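You operate a simulated robot arm through the tools that you are given. There is no shell and no other tool.

The job below is to be done with a simulated robot arm. You get a single attempt, and the scene is never put back.

JOB
Blow the crumbs out of the flange die and try its ejector.
Fine: nozzle arm over the blue nest, air valve open, air button; then park the arm and shut the valve; work the ejector lever down and up.

The check looks at the end state, three seconds after you hand in, the way a careful person would. Anything else that was tipped, shoved, dropped, spilled or broken makes it a failure.

ROBOT AND FRAMES
A 7-joint arm with a two-finger parallel gripper, fixed in place. Base frame: the origin is on the floor under the middle of its stand, x ahead of it, y to its left, z up; the work surface is at about z = 0.85. Readings come in m, degrees, newtons and seconds.
It reaches about 1.058 m from its shoulder. Its first joint turns from -166.0 to 166.0 degrees. Payload 4.4 kg.
The tool frame sits at the grasp point between the pads (the TCP): z along the fingers, y along the line on which they close. The tips reach 0.023 m beyond it. Largest opening 0.094 m; finger width 0.038, thickness 0.01; the body of the gripper, 0.054 by 0.096 m, starts 0.039 m behind the TCP.
Orientation is told as [roll, pitch, yaw] about the base's x, y, z axes, in that order, counted from this pose: with the fingers straight down and closing along the base's y, the tool's x points along the base's -x, its y along +y and its z along -z.

CONTROLS
- The arm moves only by the tool move_arm. Its argument "targets" is a list of rows, each a list of 7 numbers: the shift along the base's x, y, z in mm, then the turn, a rotation vector about the base's x, y, z in rad, then the opening, from 0 (shut) to 1 (fully open). In form: [[tx, ty, tz, rx, ry, rz, fingers], ...]. A call has 1 to 20 rows; each row shifts and turns the commanded pose from where the row before left it. Each row takes 0.2 s and may step no farther than 0.05 m and 8.6 degrees from the row before; otherwise, or with a gripper value out of range, the whole call is refused. A pose out of reach is approached as far as the arm can. The call stops where the force on the tool passes 70 N (or 10 N more than at its start, if that is more) or the arm is blocked; 0.2 s more then pass. Each finger travels about 0.108 m/s and halts on what it meets, pressing with about 26 N; the grip force reading is that of the motor and also rises with nothing between the fingers. The clock runs only during rows and for 0.2 s after the last one: add rows that do not move to give the fingers time. The reply holds the time, the measured pose of the TCP, the force on the tool along the base axes, the opening and the grip force, in the units named above and with some noise, with the torque about the TCP (base axes, N m) and any sound that the robot's microphone picked up.
- Cameras (640 x 400 px; columns grow to the right, rows downward): "scene" is fixed at [0.2093, 0.4888, 1.5334]; the picture's right is [-0.85, -0.52, 0.00], its down [-0.16, 0.25, -0.95] and it looks along [0.50, -0.81, -0.30] (base axes); focal length 326 px, centre (320, 200). "wrist" rides on the gripper at [0.086, 0.016, -0.074] in the tool frame; the picture's right is [-0.18, 0.98, 0.00], its down [-0.58, -0.11, -0.81] and it looks along [-0.79, -0.15, 0.59] (tool axes); focal length 243 px, centre (320, 200). There is no depth. A picture from a camera that has moved, and an enlarged one, comes with that camera's place and axes in the base frame and with its lens. The place of the scene camera against the robot may be out by one fixed shift of up to 0.018 m in any direction.
- grab_frame(camera): a new picture of that camera. The clock stands still meanwhile.
- inspect(camera, box): a new picture of the part [left, top, right, bottom] of that camera's present view, enlarged. The clock stands still meanwhile.
- job_done(): hands the job in; it is judged then, once.

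Places have to be worked out from the pictures, the camera data and where the tool is seen. Open the gripper and draw the arm clear of the work before you hand the job in, unless the task says otherwise.

The tools are called after "Call:" by a JSON object that holds its "op" and its "data". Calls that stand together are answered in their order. move_arm: Moves the arm, as the interface text tells. Its arguments: {"type":"object","properties":{"targets":{"type":"array","items":{"type":"array","items":{"type":"number"}}}},"required":["targets"]} The other tools are called the same way: grab_frame (camera) takes a picture; inspect (camera, box) takes an enlarged picture of a part of a camera's view; job_done () hands the job in.

At the start:

```text
time_s: 0.0
tool_pos: [0.5868, -0.2413, 1.3855]
ee_rot: [0.0, 0.0, 0.1]
ft_force: [0.1, -0.4, 0.5]
moment: [-0.01, 0.0, -0.01]
finger_gap: 0.094
grasp_force: 0.0
```

scene: 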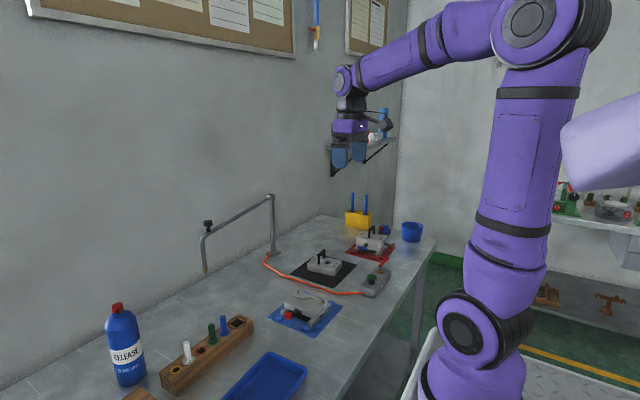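
wrist: 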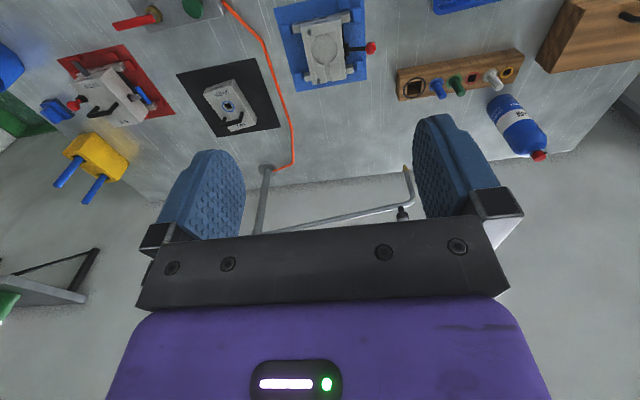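

I'll begin by looking closely at the scene: the nozzle arm post, the blue nest, the air box and the valve.

Call:
{"op": "inspect", "data": {"camera": "scene", "box": [180, 180, 460, 355]}}

Call:
{"op": "inspect", "data": {"camera": "wrist", "box": [40, 0, 400, 225]}}

Call:
{"op": "inspect", "data": {"camera": "scene", "box": [180, 180, 300, 255]}}

Call:
{"op": "inspect", "data": {"camera": "scene", "box": [260, 270, 360, 340]}}

Call:
{"op": "inspect", "data": {"camera": "scene", "box": [330, 200, 430, 300]}}

```text
2.29 times, centred on (320, 268) of scene
camera zoom: at [0.2093, 0.4888, 1.5334], right [-0.85, -0.52, 0.0], down [-0.16, 0.25, -0.95], along [0.5, -0.81, -0.3], focal length 744 px, centre (320, 46)
```

zoom: 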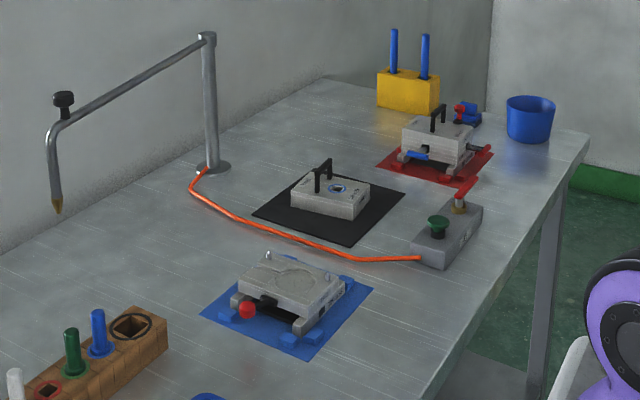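

```text
1.78 times, centred on (220, 112) of wrist
camera zoom: at [0.4997, -0.2274, 1.4596], right [0.18, 0.98, 0.0], down [0.58, -0.11, 0.81], along [0.79, -0.15, -0.59], focal length 431 px, centre (498, 356)
```

zoom: 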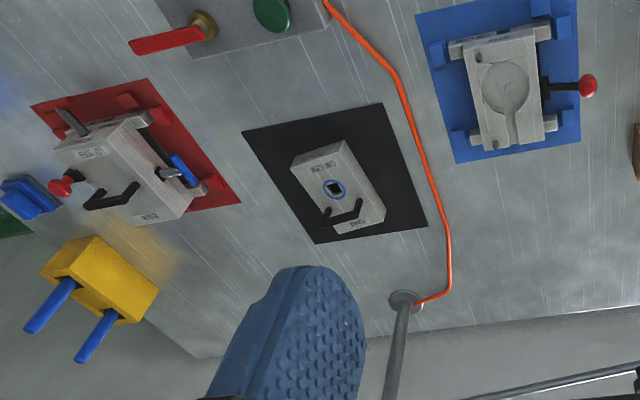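

```text
5.33 times, centred on (240, 218) of scene
camera zoom: at [0.2093, 0.4888, 1.5334], right [-0.85, -0.52, 0.0], down [-0.16, 0.25, -0.95], along [0.5, -0.81, -0.3], focal length 1737 px, centre (747, 107)
```

zoom: 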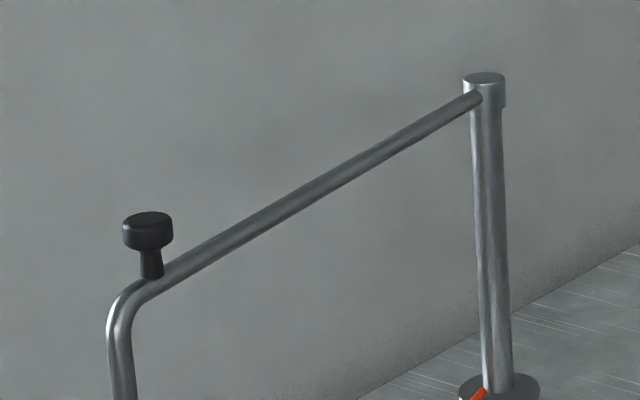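

```text
5.71 times, centred on (310, 305) of scene
camera zoom: at [0.2093, 0.4888, 1.5334], right [-0.85, -0.52, 0.0], down [-0.16, 0.25, -0.95], along [0.5, -0.81, -0.3], focal length 1861 px, centre (377, -400)
```

zoom: 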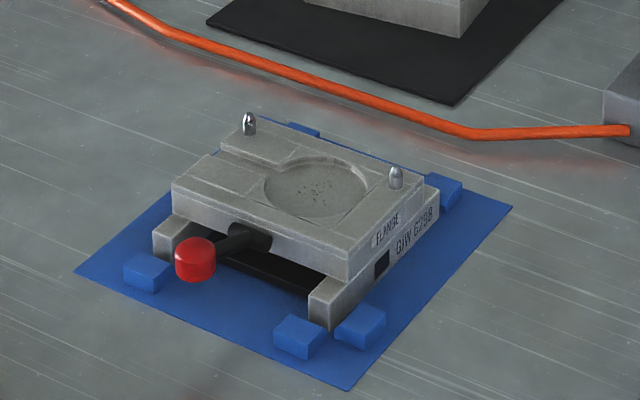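

```text
4.00 times, centred on (380, 250) of scene
camera zoom: at [0.2093, 0.4888, 1.5334], right [-0.85, -0.52, 0.0], down [-0.16, 0.25, -0.95], along [0.5, -0.81, -0.3], focal length 1303 px, centre (80, 0)
```

zoom: 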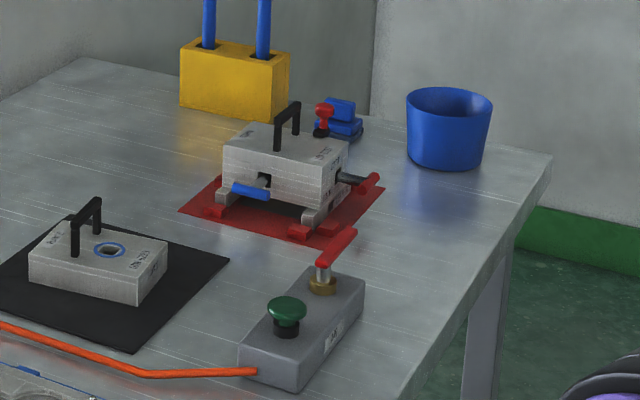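

The knob of the nozzle arm triangulates to roughly (1.00, -0.13, 1.15), the post to about (1.09, -0.54), the blue die's pocket to about (0.72, -0.26, 0.90) and the air box to about (0.58, -0.49). I'll move forward a bit, staying high, to get a closer wrist view of the nozzle arm.

Call:
{"op": "move_arm", "data": {"targets": [[40, 10, -10, 0, 0, 0, 1], [40, 10, -10, 0, 0, 0, 1], [40, 10, -10, 0, 0, 0, 1]]}}

Call:
{"op": "grab_frame", "data": {"camera": "wrist"}}

Call:
{"op": "grab_frame", "data": {"camera": "scene"}}

```text
time_s: 0.8
tool_pos: [0.7068, -0.2141, 1.3562]
ee_rot: [0.0, -0.1, 0.0]
ft_force: [-1.0, 0.6, 1.0]
moment: [0.0, -0.05, 0.03]
finger_gap: 0.094
grasp_force: 0.1
```

```text
taken
camera wrist: at [0.6196, -0.1994, 1.4299], right [0.18, 0.98, 0.0], down [0.58, -0.11, 0.81], along [0.79, -0.15, -0.59], focal length 243 px, centre (320, 200)
```

wrist: 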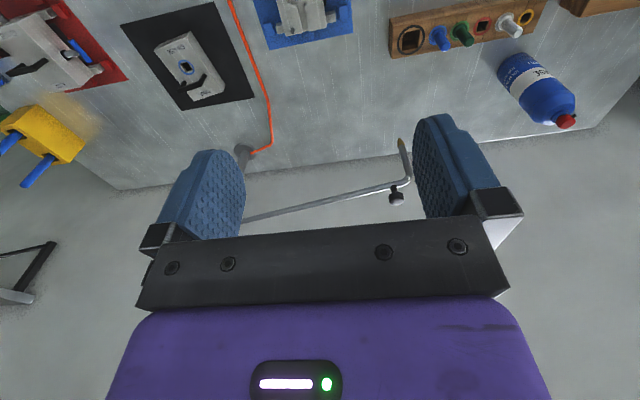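

```text
taken
```

scene: 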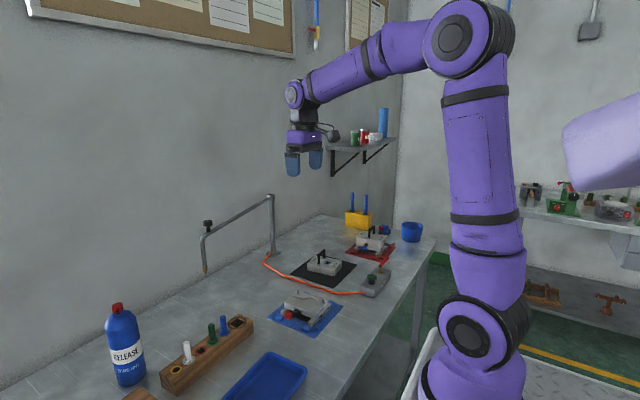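

Triangulating again, the knob is near (1.00, -0.13, 1.15) and the nozzle tip near (0.99, -0.09, 1.02). The swing radius is about 0.46, which matches the distance from the post to the pocket. I'll turn the gripper so its fingers close across the tube, and approach above the knob.

Call:
{"op": "move_arm", "data": {"targets": [[19, 8, -6, 0, 0, -0.136, 1], [19, 8, -6, 0, 0, -0.136, 1], [19, 8, -6, 0, 0, -0.136, 1], [19, 8, -6, 0, 0, -0.136, 1], [19, 8, -6, 0, 0, -0.136, 1], [19, 8, -6, 0, 0, -0.136, 1], [19, 8, -6, 0, 0, -0.136, 1], [19, 8, -6, 0, 0, -0.136, 1], [19, 8, -6, 0, 0, -0.136, 1], [19, 8, -6, 0, 0, -0.136, 1]]}}

Call:
{"op": "grab_frame", "data": {"camera": "wrist"}}

Call:
{"op": "grab_frame", "data": {"camera": "scene"}}

```text
time_s: 3.0
tool_pos: [0.8971, -0.132, 1.2952]
ee_rot: [0.0, 0.0, -78.0]
ft_force: [-0.7, 0.0, 1.1]
moment: [0.0, 0.0, 0.03]
finger_gap: 0.0942
grasp_force: 0.0
```

```text
taken
camera wrist: at [0.8939, -0.0448, 1.369], right [1.0, 0.02, 0.0], down [0.01, -0.59, 0.81], along [0.02, -0.81, -0.59], focal length 243 px, centre (320, 200)
```

wrist: 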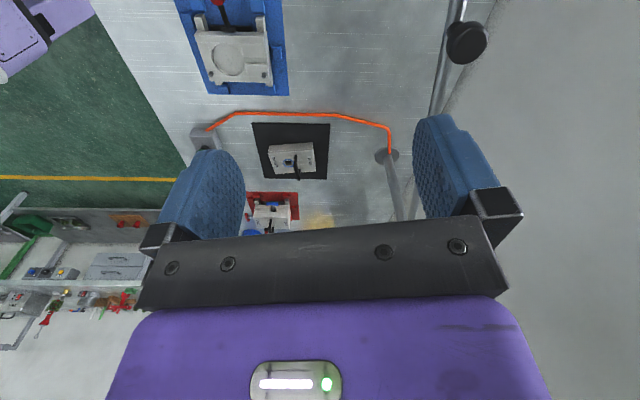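

```text
taken
```

scene: 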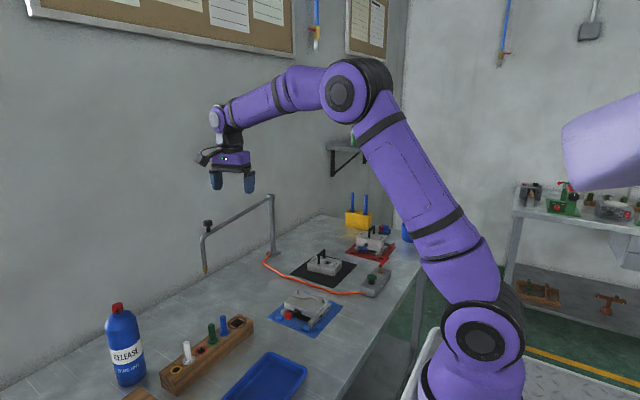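

The knob is now seen at about (1.01, -0.125). I'll zoom the wrist view to pin down the knob and the post before descending.

Call:
{"op": "inspect", "data": {"camera": "wrist", "box": [340, 0, 540, 200]}}

Call:
{"op": "inspect", "data": {"camera": "wrist", "box": [170, 0, 310, 110]}}

```text
2.00 times, centred on (440, 100) of wrist
camera zoom: at [0.8939, -0.0448, 1.369], right [1.0, 0.02, 0.0], down [0.01, -0.59, 0.81], along [0.02, -0.81, -0.59], focal length 485 px, centre (80, 400)
```

zoom: 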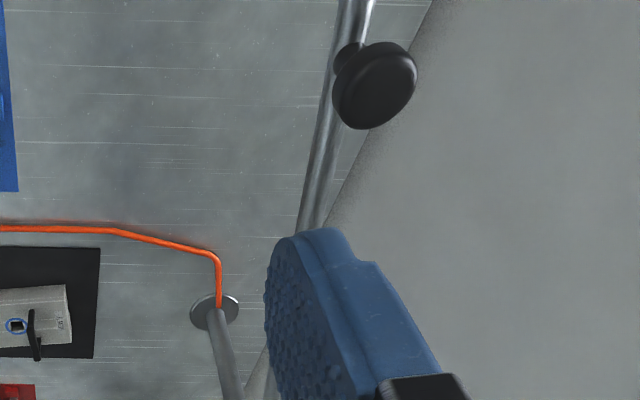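

```text
3.64 times, centred on (240, 55) of wrist
camera zoom: at [0.8939, -0.0448, 1.369], right [1.0, 0.02, 0.0], down [0.01, -0.59, 0.81], along [0.02, -0.81, -0.59], focal length 882 px, centre (611, 727)
```

zoom: 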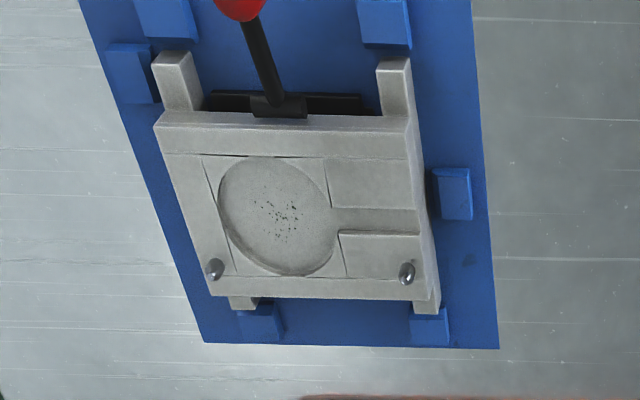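

The knob is near (1.010, -0.123), the post near (1.10, -0.53), and the pocket near (0.727, -0.258), so the swing is about 41°. I'll move above the knob at z = 1.25 and look again.

Call:
{"op": "move_arm", "data": {"targets": [[38, 3, -10, 0, 0, 0, 1], [38, 3, -10, 0, 0, 0, 1], [37, 3, -15, 0, 0, 0, 1]]}}

Call:
{"op": "grab_frame", "data": {"camera": "wrist"}}

Call:
{"op": "inspect", "data": {"camera": "scene", "box": [140, 130, 300, 290]}}

```text
time_s: 3.8
tool_pos: [1.0105, -0.1233, 1.2604]
ee_rot: [0.1, -0.1, -77.9]
ft_force: [-0.6, -0.9, 0.3]
moment: [0.0, -0.04, -0.01]
finger_gap: 0.094
grasp_force: 0.1
```

```text
taken
camera wrist: at [1.0067, -0.036, 1.3347], right [1.0, 0.03, 0.0], down [0.01, -0.59, 0.81], along [0.02, -0.81, -0.59], focal length 243 px, centre (320, 200)
```

wrist: 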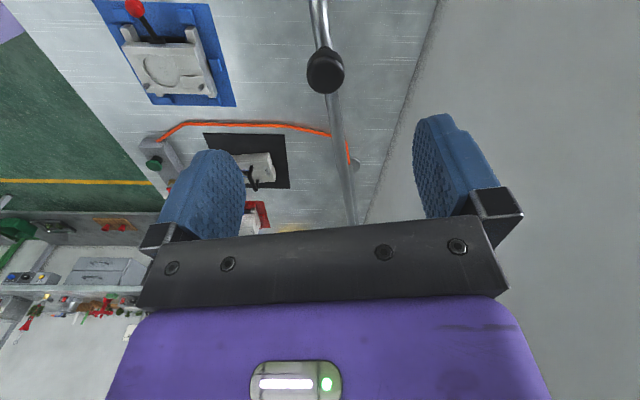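

```text
2.50 times, centred on (220, 210) of scene
camera zoom: at [0.2093, 0.4888, 1.5334], right [-0.85, -0.52, 0.0], down [-0.16, 0.25, -0.95], along [0.5, -0.81, -0.3], focal length 814 px, centre (570, 175)
```

zoom: 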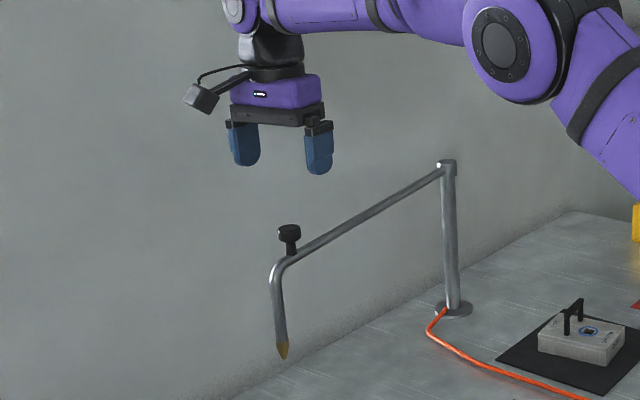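

The knob is centred between the fingers; from the fingertip reference in the scene view I judge its body spans z of about 1.139–1.161. I'll descend to z of about 1.151 and look before closing.

Call:
{"op": "move_arm", "data": {"targets": [[1, 0, -37, 0, 0, 0, 1], [1, 1, -37, 0, 0, 0, 1], [0, 0, -35, 0, 0, 0, 1]]}}

Call:
{"op": "grab_frame", "data": {"camera": "wrist"}}

Call:
{"op": "inspect", "data": {"camera": "scene", "box": [140, 130, 300, 290]}}

```text
time_s: 4.6
tool_pos: [1.0133, -0.1218, 1.1498]
ee_rot: [0.0, 0.0, -77.9]
ft_force: [-0.2, -0.6, 0.7]
moment: [0.03, -0.04, -0.01]
finger_gap: 0.0936
grasp_force: 0.1
```

```text
taken
camera wrist: at [1.01, -0.0341, 1.2239], right [1.0, 0.03, 0.0], down [0.02, -0.59, 0.81], along [0.02, -0.81, -0.59], focal length 243 px, centre (320, 200)
```

wrist: 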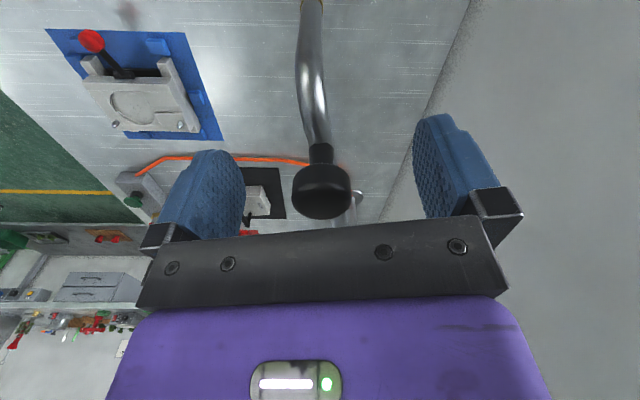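

```text
2.50 times, centred on (220, 210) of scene
camera zoom: at [0.2093, 0.4888, 1.5334], right [-0.85, -0.52, 0.0], down [-0.16, 0.25, -0.95], along [0.5, -0.81, -0.3], focal length 814 px, centre (570, 175)
```

zoom: 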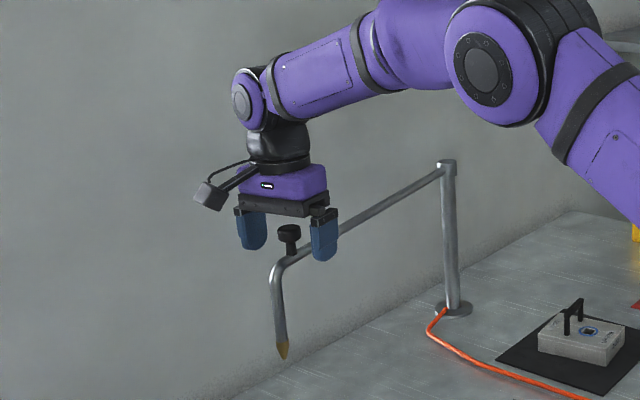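

The knob sits right at the grasp point between the pads. I'll close on it.

Call:
{"op": "move_arm", "data": {"targets": [[0, 0, 0, 0, 0, 0, 0.2], [0, 0, 0, 0, 0, 0, 0.2], [0, 0, 0, 0, 0, 0, 0.2]]}}

Call:
{"op": "grab_frame", "data": {"camera": "wrist"}}

```text
time_s: 5.4
tool_pos: [1.0128, -0.1205, 1.1491]
ee_rot: [0.0, 0.0, -77.8]
ft_force: [-0.9, -0.1, -1.2]
moment: [0.0, -0.03, -0.06]
finger_gap: 0.027
grasp_force: 44.8
```

```text
taken
camera wrist: at [1.0103, -0.0343, 1.2234], right [1.0, 0.03, 0.0], down [0.02, -0.59, 0.81], along [0.02, -0.81, -0.59], focal length 243 px, centre (320, 200)
```

wrist: 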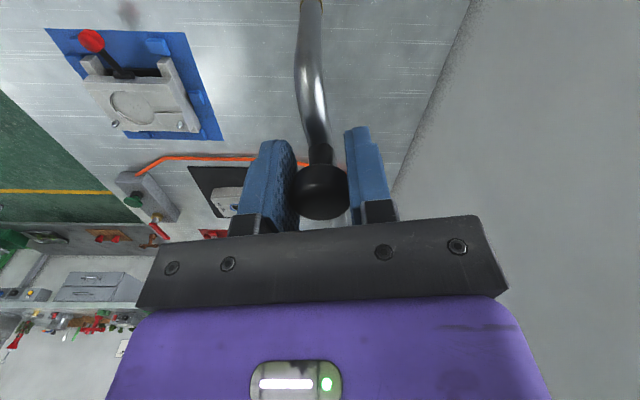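

Gripped at 27 mm. I'll swing the arm along its arc about the post, beginning with two 4° steps to feel its resistance.

Call:
{"op": "move_arm", "data": {"targets": [[-28.4, -7.1, 0, 0, 0, 0.0698, 0.2], [-27.8, -9.0, 0, 0, 0, 0.0698, 0.2]]}}

Call:
{"op": "grab_frame", "data": {"camera": "wrist"}}

Call:
{"op": "grab_frame", "data": {"camera": "scene"}}

```text
time_s: 6.0
tool_pos: [0.9566, -0.1382, 1.1505]
ee_rot: [-0.1, 0.0, -69.9]
ft_force: [-0.9, 0.9, -13.4]
moment: [0.16, 0.18, -0.43]
finger_gap: 0.0272
grasp_force: 45.0
```

```text
taken
camera wrist: at [0.9411, -0.0519, 1.2235], right [0.99, 0.17, 0.0], down [0.1, -0.58, 0.81], along [0.13, -0.8, -0.59], focal length 243 px, centre (320, 200)
```

wrist: 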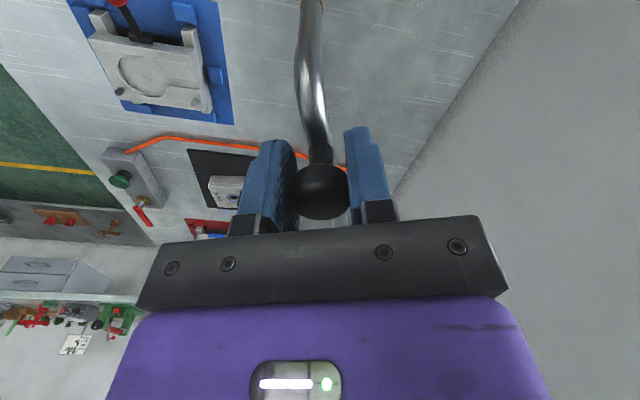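

```text
taken
```

scene: 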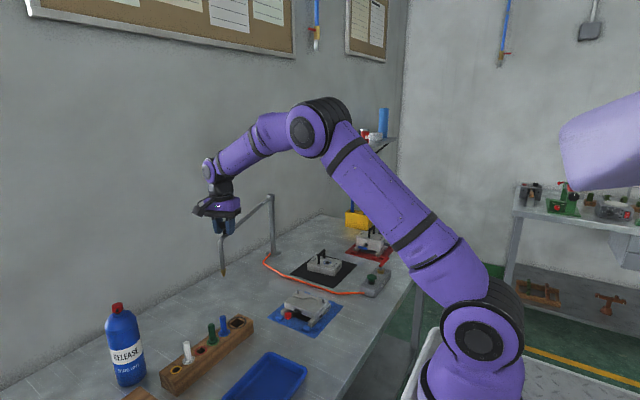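

The arm swings freely with low forces. I'll continue on the arc to about 138° and check where the nozzle sits.

Call:
{"op": "move_arm", "data": {"targets": [[-27.1, -11.0, 0, 0, 0, 0.0698, 0.2], [-26.2, -12.8, 0, 0, 0, 0.0698, 0.2], [-25.3, -14.6, 0, 0, 0, 0.0698, 0.2], [-24.2, -16.3, 0, 0, 0, 0.0698, 0.2], [-23.1, -18.0, 0, 0, 0, 0.0698, 0.2], [-21.7, -19.6, 0, 0, 0, 0.0698, 0.2], [-20.3, -21.0, 0, 0, 0, 0.0698, 0.2]]}}

Call:
{"op": "grab_frame", "data": {"camera": "wrist"}}

Call:
{"op": "grab_frame", "data": {"camera": "scene"}}

```text
time_s: 7.6
tool_pos: [0.7879, -0.252, 1.1512]
ee_rot: [0.0, 0.0, -41.8]
ft_force: [-6.9, 5.2, -27.6]
moment: [0.03, 0.22, -0.39]
finger_gap: 0.0273
grasp_force: 45.1
```

```text
taken
camera wrist: at [0.7344, -0.183, 1.2247], right [0.79, 0.61, 0.0], down [0.36, -0.47, 0.81], along [0.49, -0.64, -0.59], focal length 243 px, centre (320, 200)
```

wrist: 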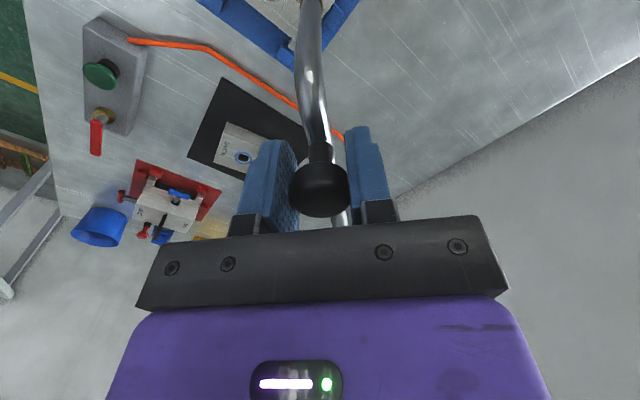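

```text
taken
```

scene: 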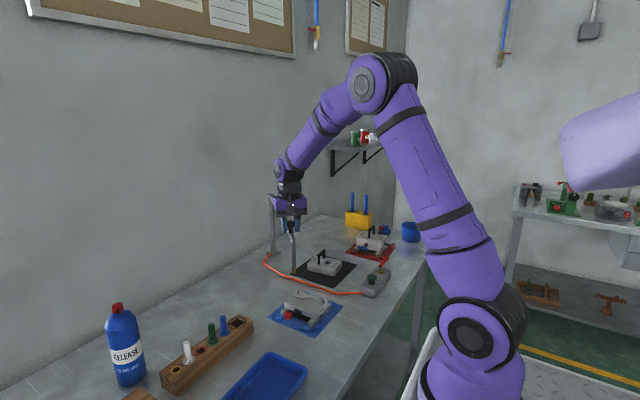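

Forces are modest but there's a growing downward pull (about 28 N), so I'll relax z slightly as I finish. First a zoom to see where the nozzle tip is relative to the pocket.

Call:
{"op": "inspect", "data": {"camera": "scene", "box": [240, 180, 380, 340]}}

Call:
{"op": "inspect", "data": {"camera": "wrist", "box": [190, 0, 410, 140]}}

```text
2.50 times, centred on (310, 260) of scene
camera zoom: at [0.2093, 0.4888, 1.5334], right [-0.85, -0.52, 0.0], down [-0.16, 0.25, -0.95], along [0.5, -0.81, -0.3], focal length 814 px, centre (345, 50)
```

zoom: 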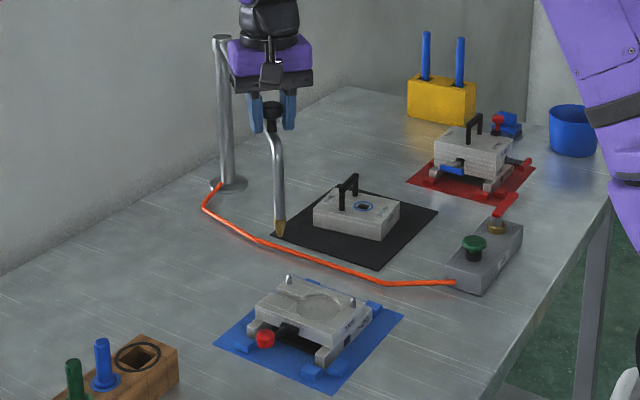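

```text
2.86 times, centred on (300, 70) of wrist
camera zoom: at [0.7344, -0.183, 1.2247], right [0.79, 0.61, 0.0], down [0.36, -0.47, 0.81], along [0.49, -0.64, -0.59], focal length 693 px, centre (377, 571)
```

zoom: 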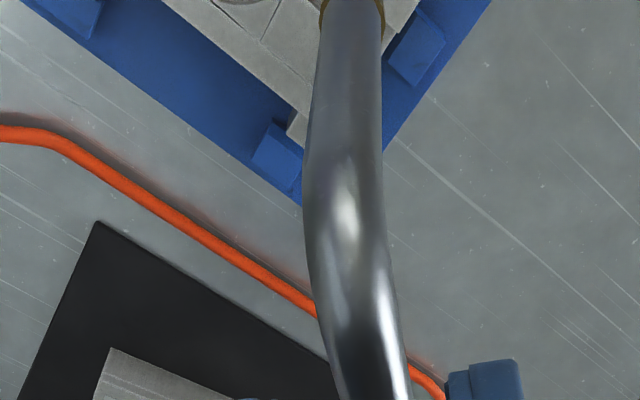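

The tip is about 6° short of the pocket's bearing. I'll finish the swing to about 143.9°, easing down 1 mm per step.

Call:
{"op": "move_arm", "data": {"targets": [[-9.4, -10.9, -1, 0, 0, 0.0343, 0.2], [-9.0, -11.2, -1, 0, 0, 0.0343, 0.2], [-8.7, -11.4, 0, 0, 0, 0.0343, 0.2]]}}

Call:
{"op": "inspect", "data": {"camera": "scene", "box": [240, 180, 380, 340]}}

Call:
{"op": "grab_frame", "data": {"camera": "wrist"}}

```text
time_s: 8.4
tool_pos: [0.7606, -0.2868, 1.1516]
ee_rot: [0.1, -0.3, -36.1]
ft_force: [7.1, -4.9, 5.5]
moment: [-0.15, -0.15, -0.27]
finger_gap: 0.027
grasp_force: 45.1
```

```text
2.50 times, centred on (310, 260) of scene
camera zoom: at [0.2093, 0.4888, 1.5334], right [-0.85, -0.52, 0.0], down [-0.16, 0.25, -0.95], along [0.5, -0.81, -0.3], focal length 814 px, centre (345, 50)
```

zoom: 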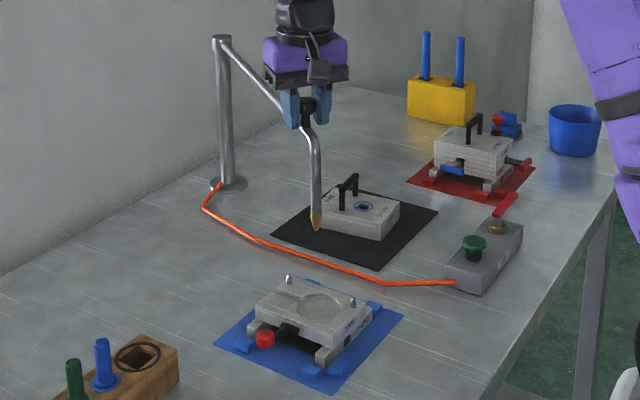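

```text
taken
camera wrist: at [0.6996, -0.2233, 1.2243], right [0.73, 0.69, 0.0], down [0.4, -0.43, 0.81], along [0.56, -0.59, -0.59], focal length 243 px, centre (320, 200)
```

wrist: 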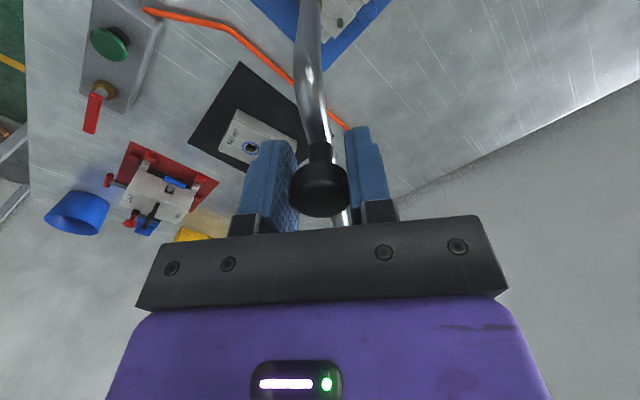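

By the scene view the nozzle tip is now over the pocket to within about 1 cm. I'll release the knob, rise, and look at the alignment from above.

Call:
{"op": "move_arm", "data": {"targets": [[0, 0, 0, 0, 0, 0, 1], [0, 0, 0, 0, 0, 0, 1], [0, 0, 0, 0, 0, 0, 1], [0, 0, 30, 0, 0, 0, 1], [0, 0, 40, 0, 0, 0, 1], [0, 0, 40, 0, 0, 0, 1]]}}

Call:
{"op": "grab_frame", "data": {"camera": "wrist"}}

Call:
{"op": "inspect", "data": {"camera": "scene", "box": [240, 180, 380, 340]}}

```text
time_s: 9.8
tool_pos: [0.7594, -0.2851, 1.2604]
ee_rot: [0.0, 0.1, -35.9]
ft_force: [0.1, -0.9, 0.0]
moment: [0.04, 0.02, -0.04]
finger_gap: 0.0941
grasp_force: 0.1
```

```text
taken
camera wrist: at [0.6986, -0.2227, 1.3341], right [0.73, 0.69, 0.0], down [0.41, -0.43, 0.81], along [0.55, -0.58, -0.59], focal length 243 px, centre (320, 200)
```

wrist: 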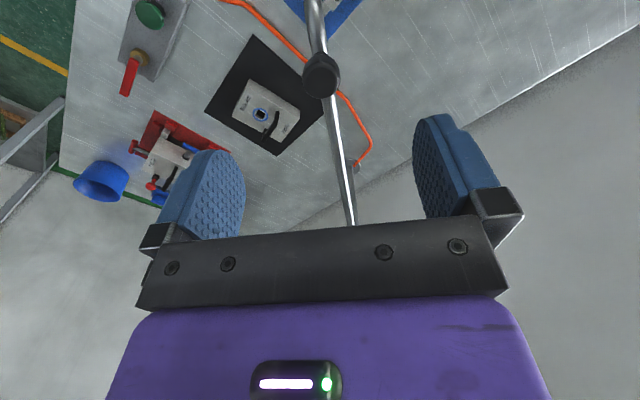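

```text
2.50 times, centred on (310, 260) of scene
camera zoom: at [0.2093, 0.4888, 1.5334], right [-0.85, -0.52, 0.0], down [-0.16, 0.25, -0.95], along [0.5, -0.81, -0.3], focal length 814 px, centre (345, 50)
```

zoom: 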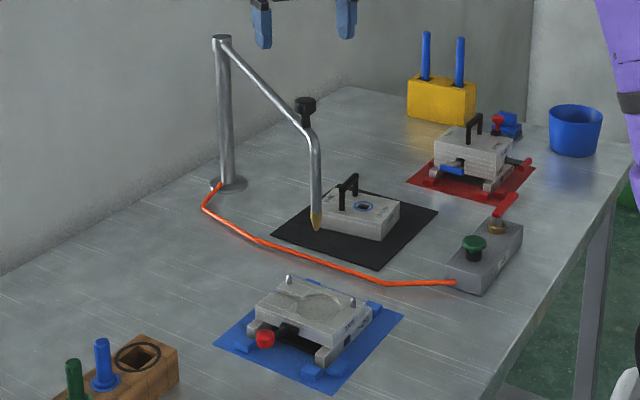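

The nozzle arm stayed put after release. I'll back off toward the robot at yaw 0 to view the nozzle and pocket from the front.

Call:
{"op": "move_arm", "data": {"targets": [[-42, 3, 0, 0, 0, 0.1256, 1], [-42, 3, 0, 0, 0, 0.1256, 1], [-42, 3, 0, 0, 0, 0.1256, 1], [-42, 3, 0, 0, 0, 0.1256, 1], [-42, 3, 0, 0, 0, 0.1256, 1]]}}

Call:
{"op": "grab_frame", "data": {"camera": "wrist"}}

Call:
{"op": "inspect", "data": {"camera": "wrist", "box": [260, 50, 420, 200]}}

```text
time_s: 11.0
tool_pos: [0.5499, -0.2696, 1.2569]
ee_rot: [0.0, 0.1, 0.2]
ft_force: [0.2, -0.2, -1.3]
moment: [0.01, 0.02, -0.01]
finger_gap: 0.0941
grasp_force: 0.0
```

```text
taken
camera wrist: at [0.4632, -0.2539, 1.3317], right [0.18, 0.98, 0.0], down [0.58, -0.11, 0.81], along [0.79, -0.15, -0.59], focal length 243 px, centre (320, 200)
```

wrist: 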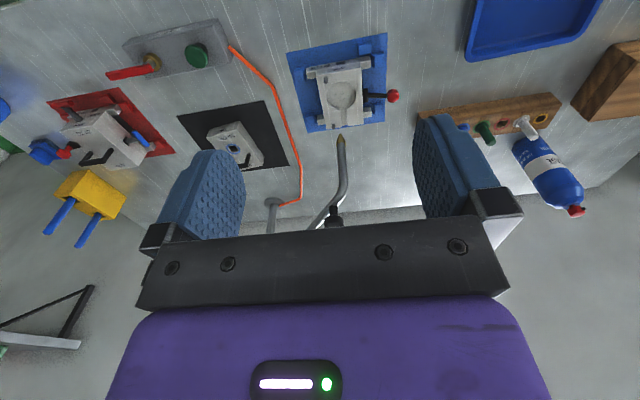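

```text
2.67 times, centred on (340, 125) of wrist
camera zoom: at [0.4632, -0.2539, 1.3317], right [0.18, 0.98, 0.0], down [0.58, -0.11, 0.81], along [0.79, -0.15, -0.59], focal length 647 px, centre (267, 400)
```

zoom: 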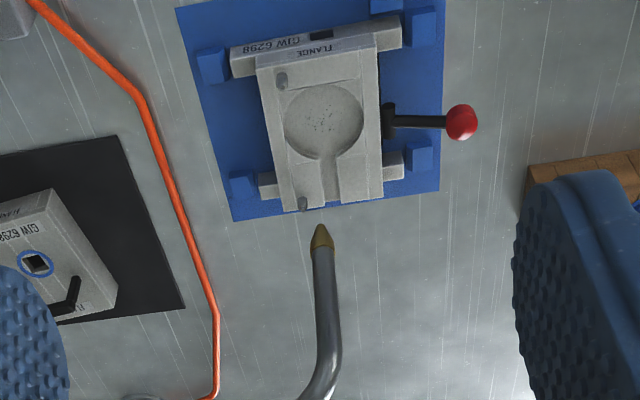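

The tip is at about (0.717, -0.270) and the pocket at about (0.718, -0.262), so the nozzle is well over the nest. Now I'll study the air box with its red valve lever and green button.

Call:
{"op": "inspect", "data": {"camera": "wrist", "box": [90, 5, 250, 105]}}

Call:
{"op": "inspect", "data": {"camera": "scene", "box": [345, 245, 405, 305]}}

Call:
{"op": "inspect", "data": {"camera": "scene", "box": [260, 270, 360, 340]}}

```text
4.00 times, centred on (170, 55) of wrist
camera zoom: at [0.4632, -0.2539, 1.3317], right [0.18, 0.98, 0.0], down [0.58, -0.11, 0.81], along [0.79, -0.15, -0.59], focal length 970 px, centre (920, 780)
```

zoom: 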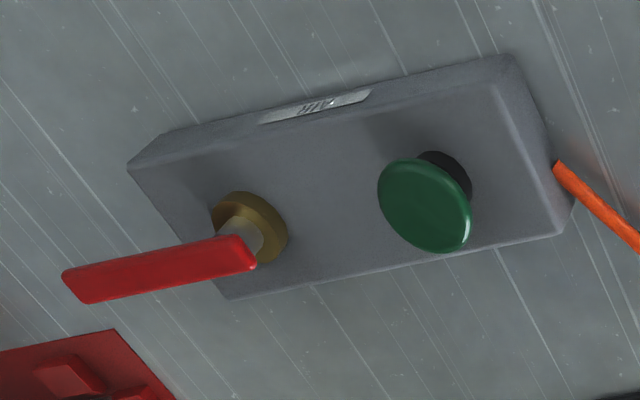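

```text
6.67 times, centred on (375, 275) of scene
camera zoom: at [0.2093, 0.4888, 1.5334], right [-0.85, -0.52, 0.0], down [-0.16, 0.25, -0.95], along [0.5, -0.81, -0.3], focal length 2171 px, centre (-47, -300)
```

zoom: 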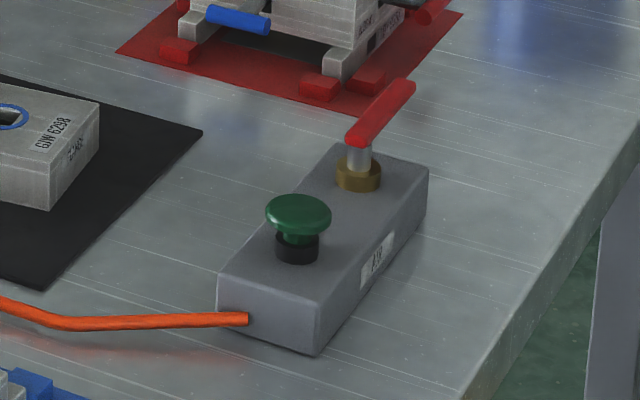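

```text
5.71 times, centred on (310, 305) of scene
camera zoom: at [0.2093, 0.4888, 1.5334], right [-0.85, -0.52, 0.0], down [-0.16, 0.25, -0.95], along [0.5, -0.81, -0.3], focal length 1861 px, centre (377, -400)
```

zoom: 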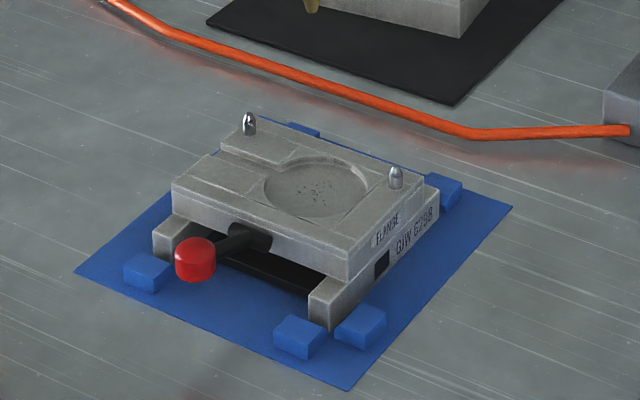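

The valve lever points along -y from a pivot near (0.603, -0.567) at z of about 0.91, and the button is near (0.603, -0.484). I'll close the gripper and come in above the button for a closer view.

Call:
{"op": "move_arm", "data": {"targets": [[7, -30, -28, 0, 0, 0, 0.5], [7, -30, -28, 0, 0, 0, 0.2], [7, -30, -28, 0, 0, 0, 0], [7, -30, -28, 0, 0, 0, 0], [7, -30, -28, 0, 0, 0, 0], [7, -30, -28, 0, 0, 0, 0], [9, -32, -28, 0, 0, 0, 0]]}}

Call:
{"op": "grab_frame", "data": {"camera": "wrist"}}

Call:
{"op": "grab_frame", "data": {"camera": "scene"}}

```text
time_s: 12.6
tool_pos: [0.6025, -0.481, 1.0641]
ee_rot: [-0.1, -0.1, 0.1]
ft_force: [-0.3, -0.8, 0.2]
moment: [-0.04, -0.02, 0.03]
finger_gap: 0.0
grasp_force: 26.3
```

```text
taken
camera wrist: at [0.5152, -0.4671, 1.1369], right [0.18, 0.98, 0.0], down [0.58, -0.11, 0.81], along [0.79, -0.15, -0.59], focal length 243 px, centre (320, 200)
```

wrist: 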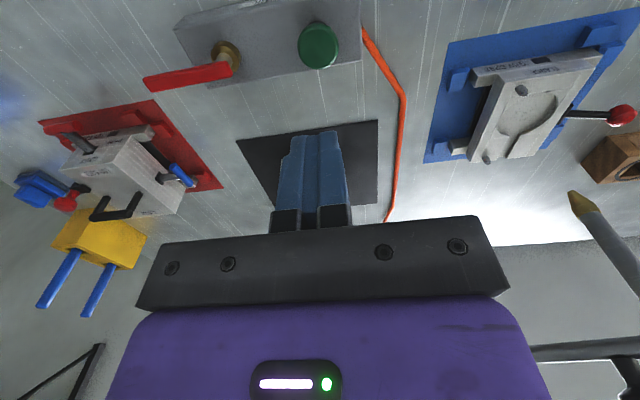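

```text
taken
```

scene: 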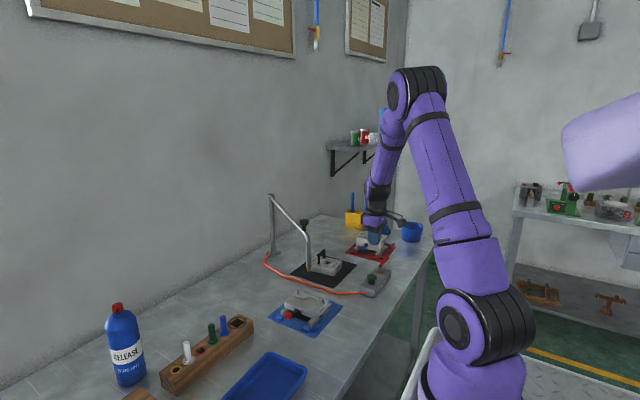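

The button triangulates at (0.603, -0.485), right under the fingers. I'll first descend to about 30 mm above it and check.

Call:
{"op": "move_arm", "data": {"targets": [[0, -2, -38, 0, 0, 0, 0], [0, -1, -38, 0, 0, 0, 0], [0, 0, -30, 0, 0, 0, 0]]}}

Call:
{"op": "grab_frame", "data": {"camera": "wrist"}}

Call:
{"op": "inspect", "data": {"camera": "scene", "box": [330, 220, 430, 310]}}

```text
time_s: 13.4
tool_pos: [0.5999, -0.4841, 0.9574]
ee_rot: [0.0, 0.0, 0.1]
ft_force: [0.2, -0.7, 0.5]
moment: [-0.04, -0.06, 0.0]
finger_gap: 0.0
grasp_force: 25.7
```

```text
taken
camera wrist: at [0.5133, -0.4694, 1.0315], right [0.18, 0.98, 0.0], down [0.58, -0.11, 0.81], along [0.79, -0.15, -0.59], focal length 243 px, centre (320, 200)
```

wrist: 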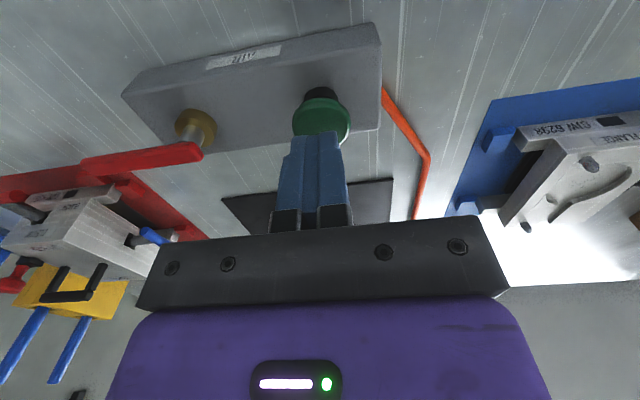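

```text
4.44 times, centred on (380, 265) of scene
camera zoom: at [0.2093, 0.4888, 1.5334], right [-0.85, -0.52, 0.0], down [-0.16, 0.25, -0.95], along [0.5, -0.81, -0.3], focal length 1447 px, centre (53, -89)
```

zoom: 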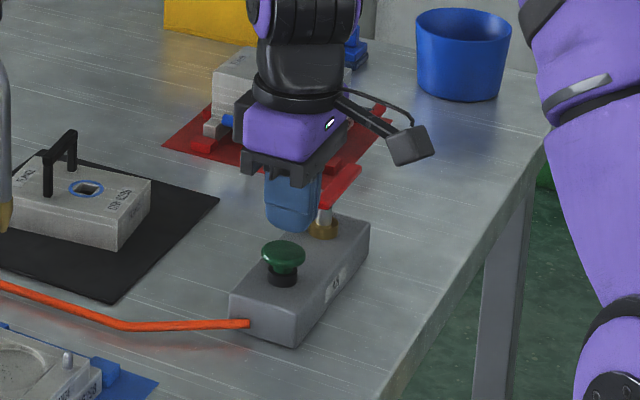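

The fingers are centred over the button. As a test of the valve's present state, I'll press it gently in small steps and listen.

Call:
{"op": "move_arm", "data": {"targets": [[0, -1, -10, 0, 0, 0, 0], [0, 0, -8, 0, 0, 0, 0], [0, 0, -4, 0, 0, 0, 0], [0, 0, -3, 0, 0, 0, 0]]}}

Call:
{"op": "grab_frame", "data": {"camera": "wrist"}}

```text
time_s: 14.4
tool_pos: [0.6014, -0.4867, 0.9328]
ee_rot: [0.0, -0.1, 0.1]
ft_force: [1.0, 0.2, 1.6]
moment: [0.02, 0.0, -0.02]
finger_gap: 0.0
grasp_force: 26.3
```

```text
taken
camera wrist: at [0.5141, -0.4719, 1.0069], right [0.18, 0.98, 0.0], down [0.58, -0.11, 0.81], along [0.79, -0.15, -0.59], focal length 243 px, centre (320, 200)
```

wrist: 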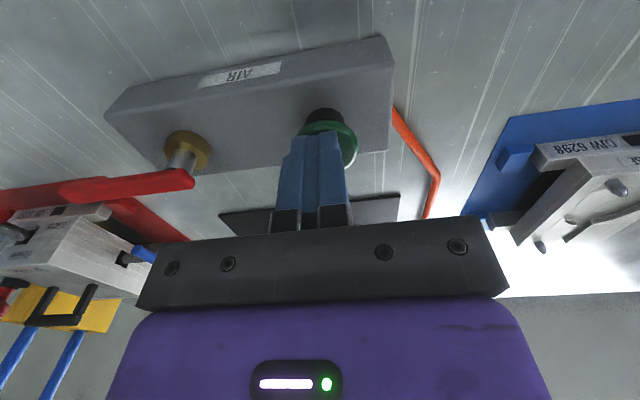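

Nearly touching; the button's centre is about 4 mm towards +y. I'll correct and press a few millimetres.

Call:
{"op": "move_arm", "data": {"targets": [[0, 3, -1, 0, 0, 0, 0], [0, 0, -3, 0, 0, 0, 0], [0, 0, -3, 0, 0, 0, 0]]}}

```text
time_s: 15.2
tool_pos: [0.6015, -0.4826, 0.9259]
ee_rot: [-0.1, 0.0, 0.0]
ft_force: [-1.5, -1.8, 16.5]
moment: [-0.09, -0.02, 0.01]
finger_gap: 0.0
grasp_force: 25.6
heard: click
```

A click and 16 N of force, but no rush of air. I'll hold briefly to confirm there's no air, then lift off.

Call:
{"op": "move_arm", "data": {"targets": [[0, 0, -1, 0, 0, 0, 0], [0, 0, 0, 0, 0, 0, 0], [0, 0, 0, 0, 0, 0, 0]]}}

Call:
{"op": "inspect", "data": {"camera": "scene", "box": [260, 270, 360, 340]}}

```text
time_s: 16.0
tool_pos: [0.6008, -0.4844, 0.9251]
ee_rot: [-0.2, -0.1, -0.1]
ft_force: [1.4, -4.4, 27.6]
moment: [-0.15, -0.12, 0.02]
finger_gap: 0.0
grasp_force: 25.9
```

```text
5.71 times, centred on (310, 305) of scene
camera zoom: at [0.2093, 0.4888, 1.5334], right [-0.85, -0.52, 0.0], down [-0.16, 0.25, -0.95], along [0.5, -0.81, -0.3], focal length 1861 px, centre (377, -400)
```

zoom: 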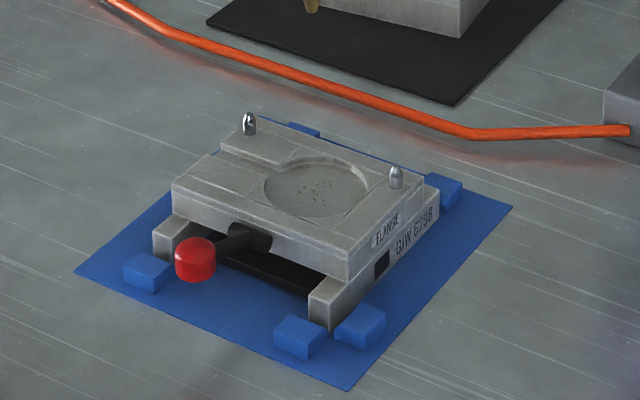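

No air and the crumbs remain, so the valve is shut at present. I'll lift off, turn the gripper to straddle the lever, and stop above it.

Call:
{"op": "move_arm", "data": {"targets": [[0, 0, 45, 0, 0, 0, 0], [0, 0, 45, 0, 0, 0, 0.3], [0, -12.2, 0, 0, 0, -0.1428, 0.6], [0, -12.2, 0, 0, 0, -0.1428, 0.6], [0, -12.2, 0, 0, 0, -0.1428, 0.6], [0, -12.2, 0, 0, 0, -0.1428, 0.6], [0, -12.2, 0, 0, 0, -0.1428, 0.6], [0, -12.2, 0, 0, 0, -0.1428, 0.6], [0, -12.2, 0, 0, 0, -0.1428, 0.6], [0, -12.2, 0, 0, 0, -0.1428, 0.6], [0, -12.2, 0, 0, 0, -0.1428, 0.6], [0, -12.2, 0, 0, 0, -0.1428, 0.6], [0, -12.2, 0, 0, 0, -0.1428, 0.6]]}}

Call:
{"op": "grab_frame", "data": {"camera": "wrist"}}

Call:
{"op": "inspect", "data": {"camera": "scene", "box": [330, 200, 430, 310]}}

```text
time_s: 18.8
tool_pos: [0.6011, -0.6171, 1.0151]
ee_rot: [0.1, 0.1, -90.1]
ft_force: [0.6, 0.1, 0.8]
moment: [-0.01, 0.0, 0.0]
finger_gap: 0.0562
grasp_force: 0.1
```

```text
taken
camera wrist: at [0.6174, -0.5321, 1.0888], right [0.98, -0.19, 0.0], down [-0.11, -0.58, 0.81], along [-0.15, -0.79, -0.59], focal length 243 px, centre (320, 200)
```

wrist: 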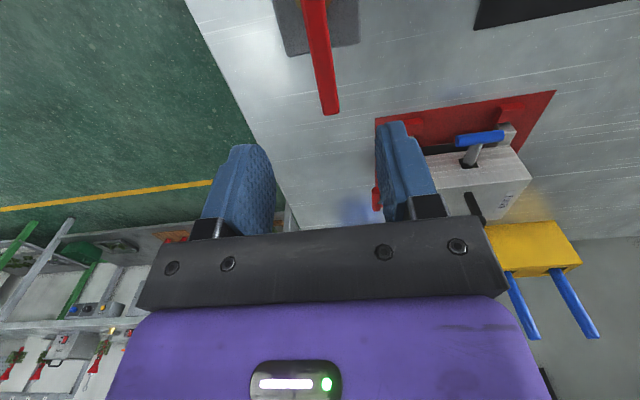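

```text
3.64 times, centred on (380, 255) of scene
camera zoom: at [0.2093, 0.4888, 1.5334], right [-0.85, -0.52, 0.0], down [-0.16, 0.25, -0.95], along [0.5, -0.81, -0.3], focal length 1184 px, centre (102, 0)
```

zoom: 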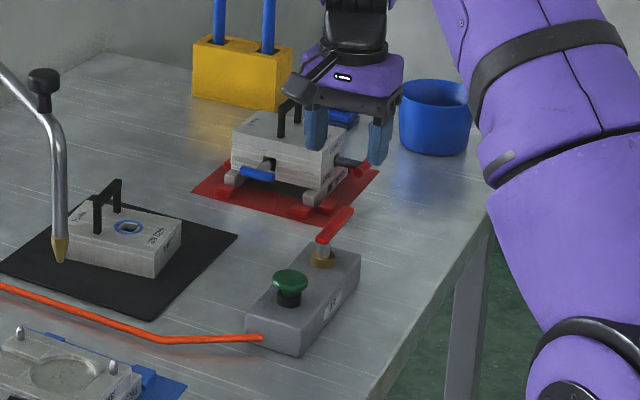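

The lever lies along -y at x ≈ 0.603 with its free end at y ≈ -0.650. I'll lower the open fingers around it to z ≈ 0.920.

Call:
{"op": "move_arm", "data": {"targets": [[1, -1, -40, 0, 0, 0, 0.6], [1, 0, -35, 0, 0, 0, 0.6], [0, 0, -10, 0, 0, 0, 0.6], [0, 0, -10, 0, 0, 0, 0.6]]}}

Call:
{"op": "grab_frame", "data": {"camera": "wrist"}}

Call:
{"op": "inspect", "data": {"camera": "scene", "box": [330, 200, 430, 310]}}

```text
time_s: 19.8
tool_pos: [0.6032, -0.6204, 0.9197]
ee_rot: [-0.1, -0.2, -89.8]
ft_force: [-0.2, 0.6, 0.3]
moment: [-0.02, -0.02, 0.01]
finger_gap: 0.0563
grasp_force: 0.0
```

```text
taken
camera wrist: at [0.6184, -0.5336, 0.9934], right [0.98, -0.18, 0.0], down [-0.11, -0.58, 0.81], along [-0.15, -0.79, -0.59], focal length 243 px, centre (320, 200)
```

wrist: 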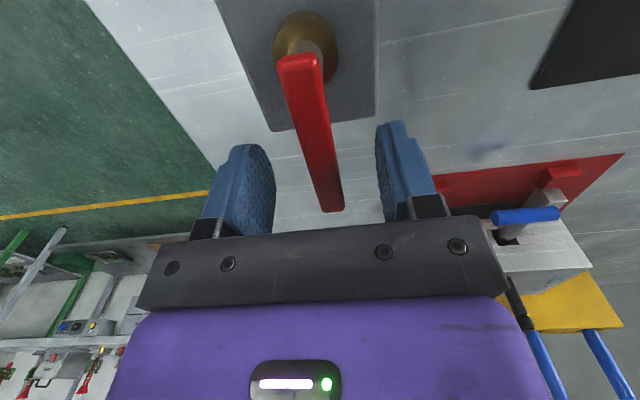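

```text
3.64 times, centred on (380, 255) of scene
camera zoom: at [0.2093, 0.4888, 1.5334], right [-0.85, -0.52, 0.0], down [-0.16, 0.25, -0.95], along [0.5, -0.81, -0.3], focal length 1184 px, centre (102, 0)
```

zoom: 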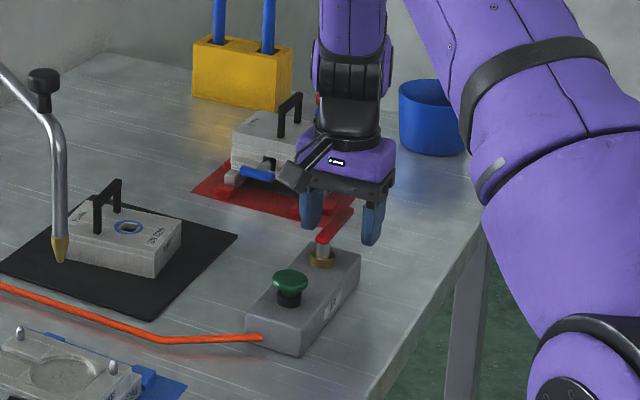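

The lever sits centred between the pads. I'll close to a loose cage and try a small turn towards +x, watching the force.

Call:
{"op": "move_arm", "data": {"targets": [[0, 0, 0, 0, 0, 0, 0.2], [0, 0, 0, 0, 0, 0, 0.2], [3.7, 0.1, 0, 0, 0, 0.07, 0.2], [3.7, 0.4, 0, 0, 0, 0.07, 0.2]]}}

Call:
{"op": "grab_frame", "data": {"camera": "wrist"}}

```text
time_s: 20.8
tool_pos: [0.609, -0.6176, 0.9188]
ee_rot: [-0.1, 0.1, -82.0]
ft_force: [-14.8, 5.9, 0.6]
moment: [0.11, 0.05, -0.39]
finger_gap: 0.025
grasp_force: 7.4
```

```text
taken
camera wrist: at [0.6125, -0.5316, 0.9934], right [1.0, -0.05, 0.0], down [-0.03, -0.59, 0.81], along [-0.04, -0.8, -0.59], focal length 243 px, centre (320, 200)
```

wrist: 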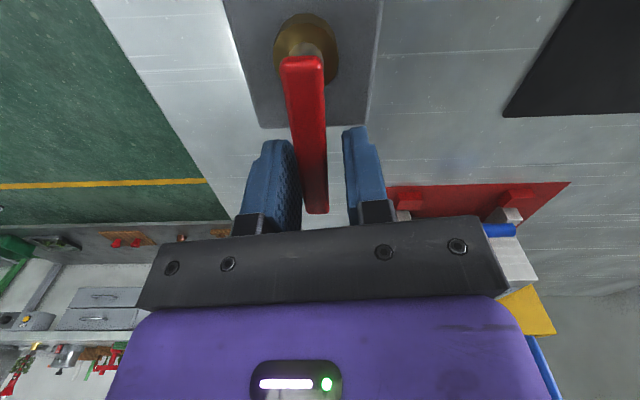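

The lever didn't move and resisted with 15 N, so this may be its stop. I'll back off and try the opposite direction (towards -x).

Call:
{"op": "move_arm", "data": {"targets": [[-3.7, -0.4, 0, 0, 0, -0.07, 0.2], [-3.7, -0.1, 0, 0, 0, -0.07, 0.2], [-3.7, 0.1, 0, 0, 0, -0.07, 0.2], [-3.7, 0.4, 0, 0, 0, -0.07, 0.2]]}}

Call:
{"op": "grab_frame", "data": {"camera": "wrist"}}

```text
time_s: 21.8
tool_pos: [0.5964, -0.6187, 0.9209]
ee_rot: [0.0, 0.0, -98.0]
ft_force: [1.8, -0.5, 1.3]
moment: [-0.02, 0.0, -0.01]
finger_gap: 0.0194
grasp_force: 0.8
```

```text
taken
camera wrist: at [0.6238, -0.5361, 0.9941], right [0.95, -0.32, 0.0], down [-0.19, -0.56, 0.81], along [-0.26, -0.76, -0.59], focal length 243 px, centre (320, 200)
```

wrist: 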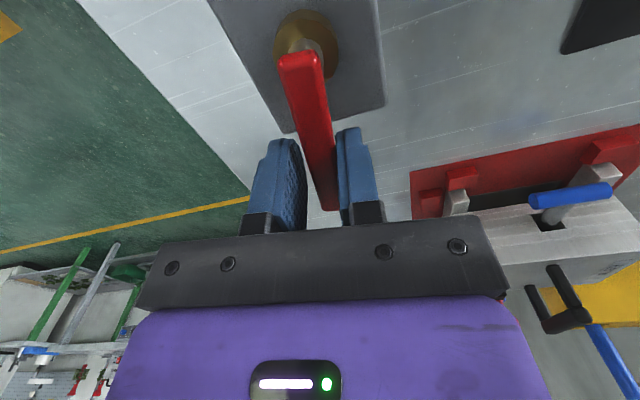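

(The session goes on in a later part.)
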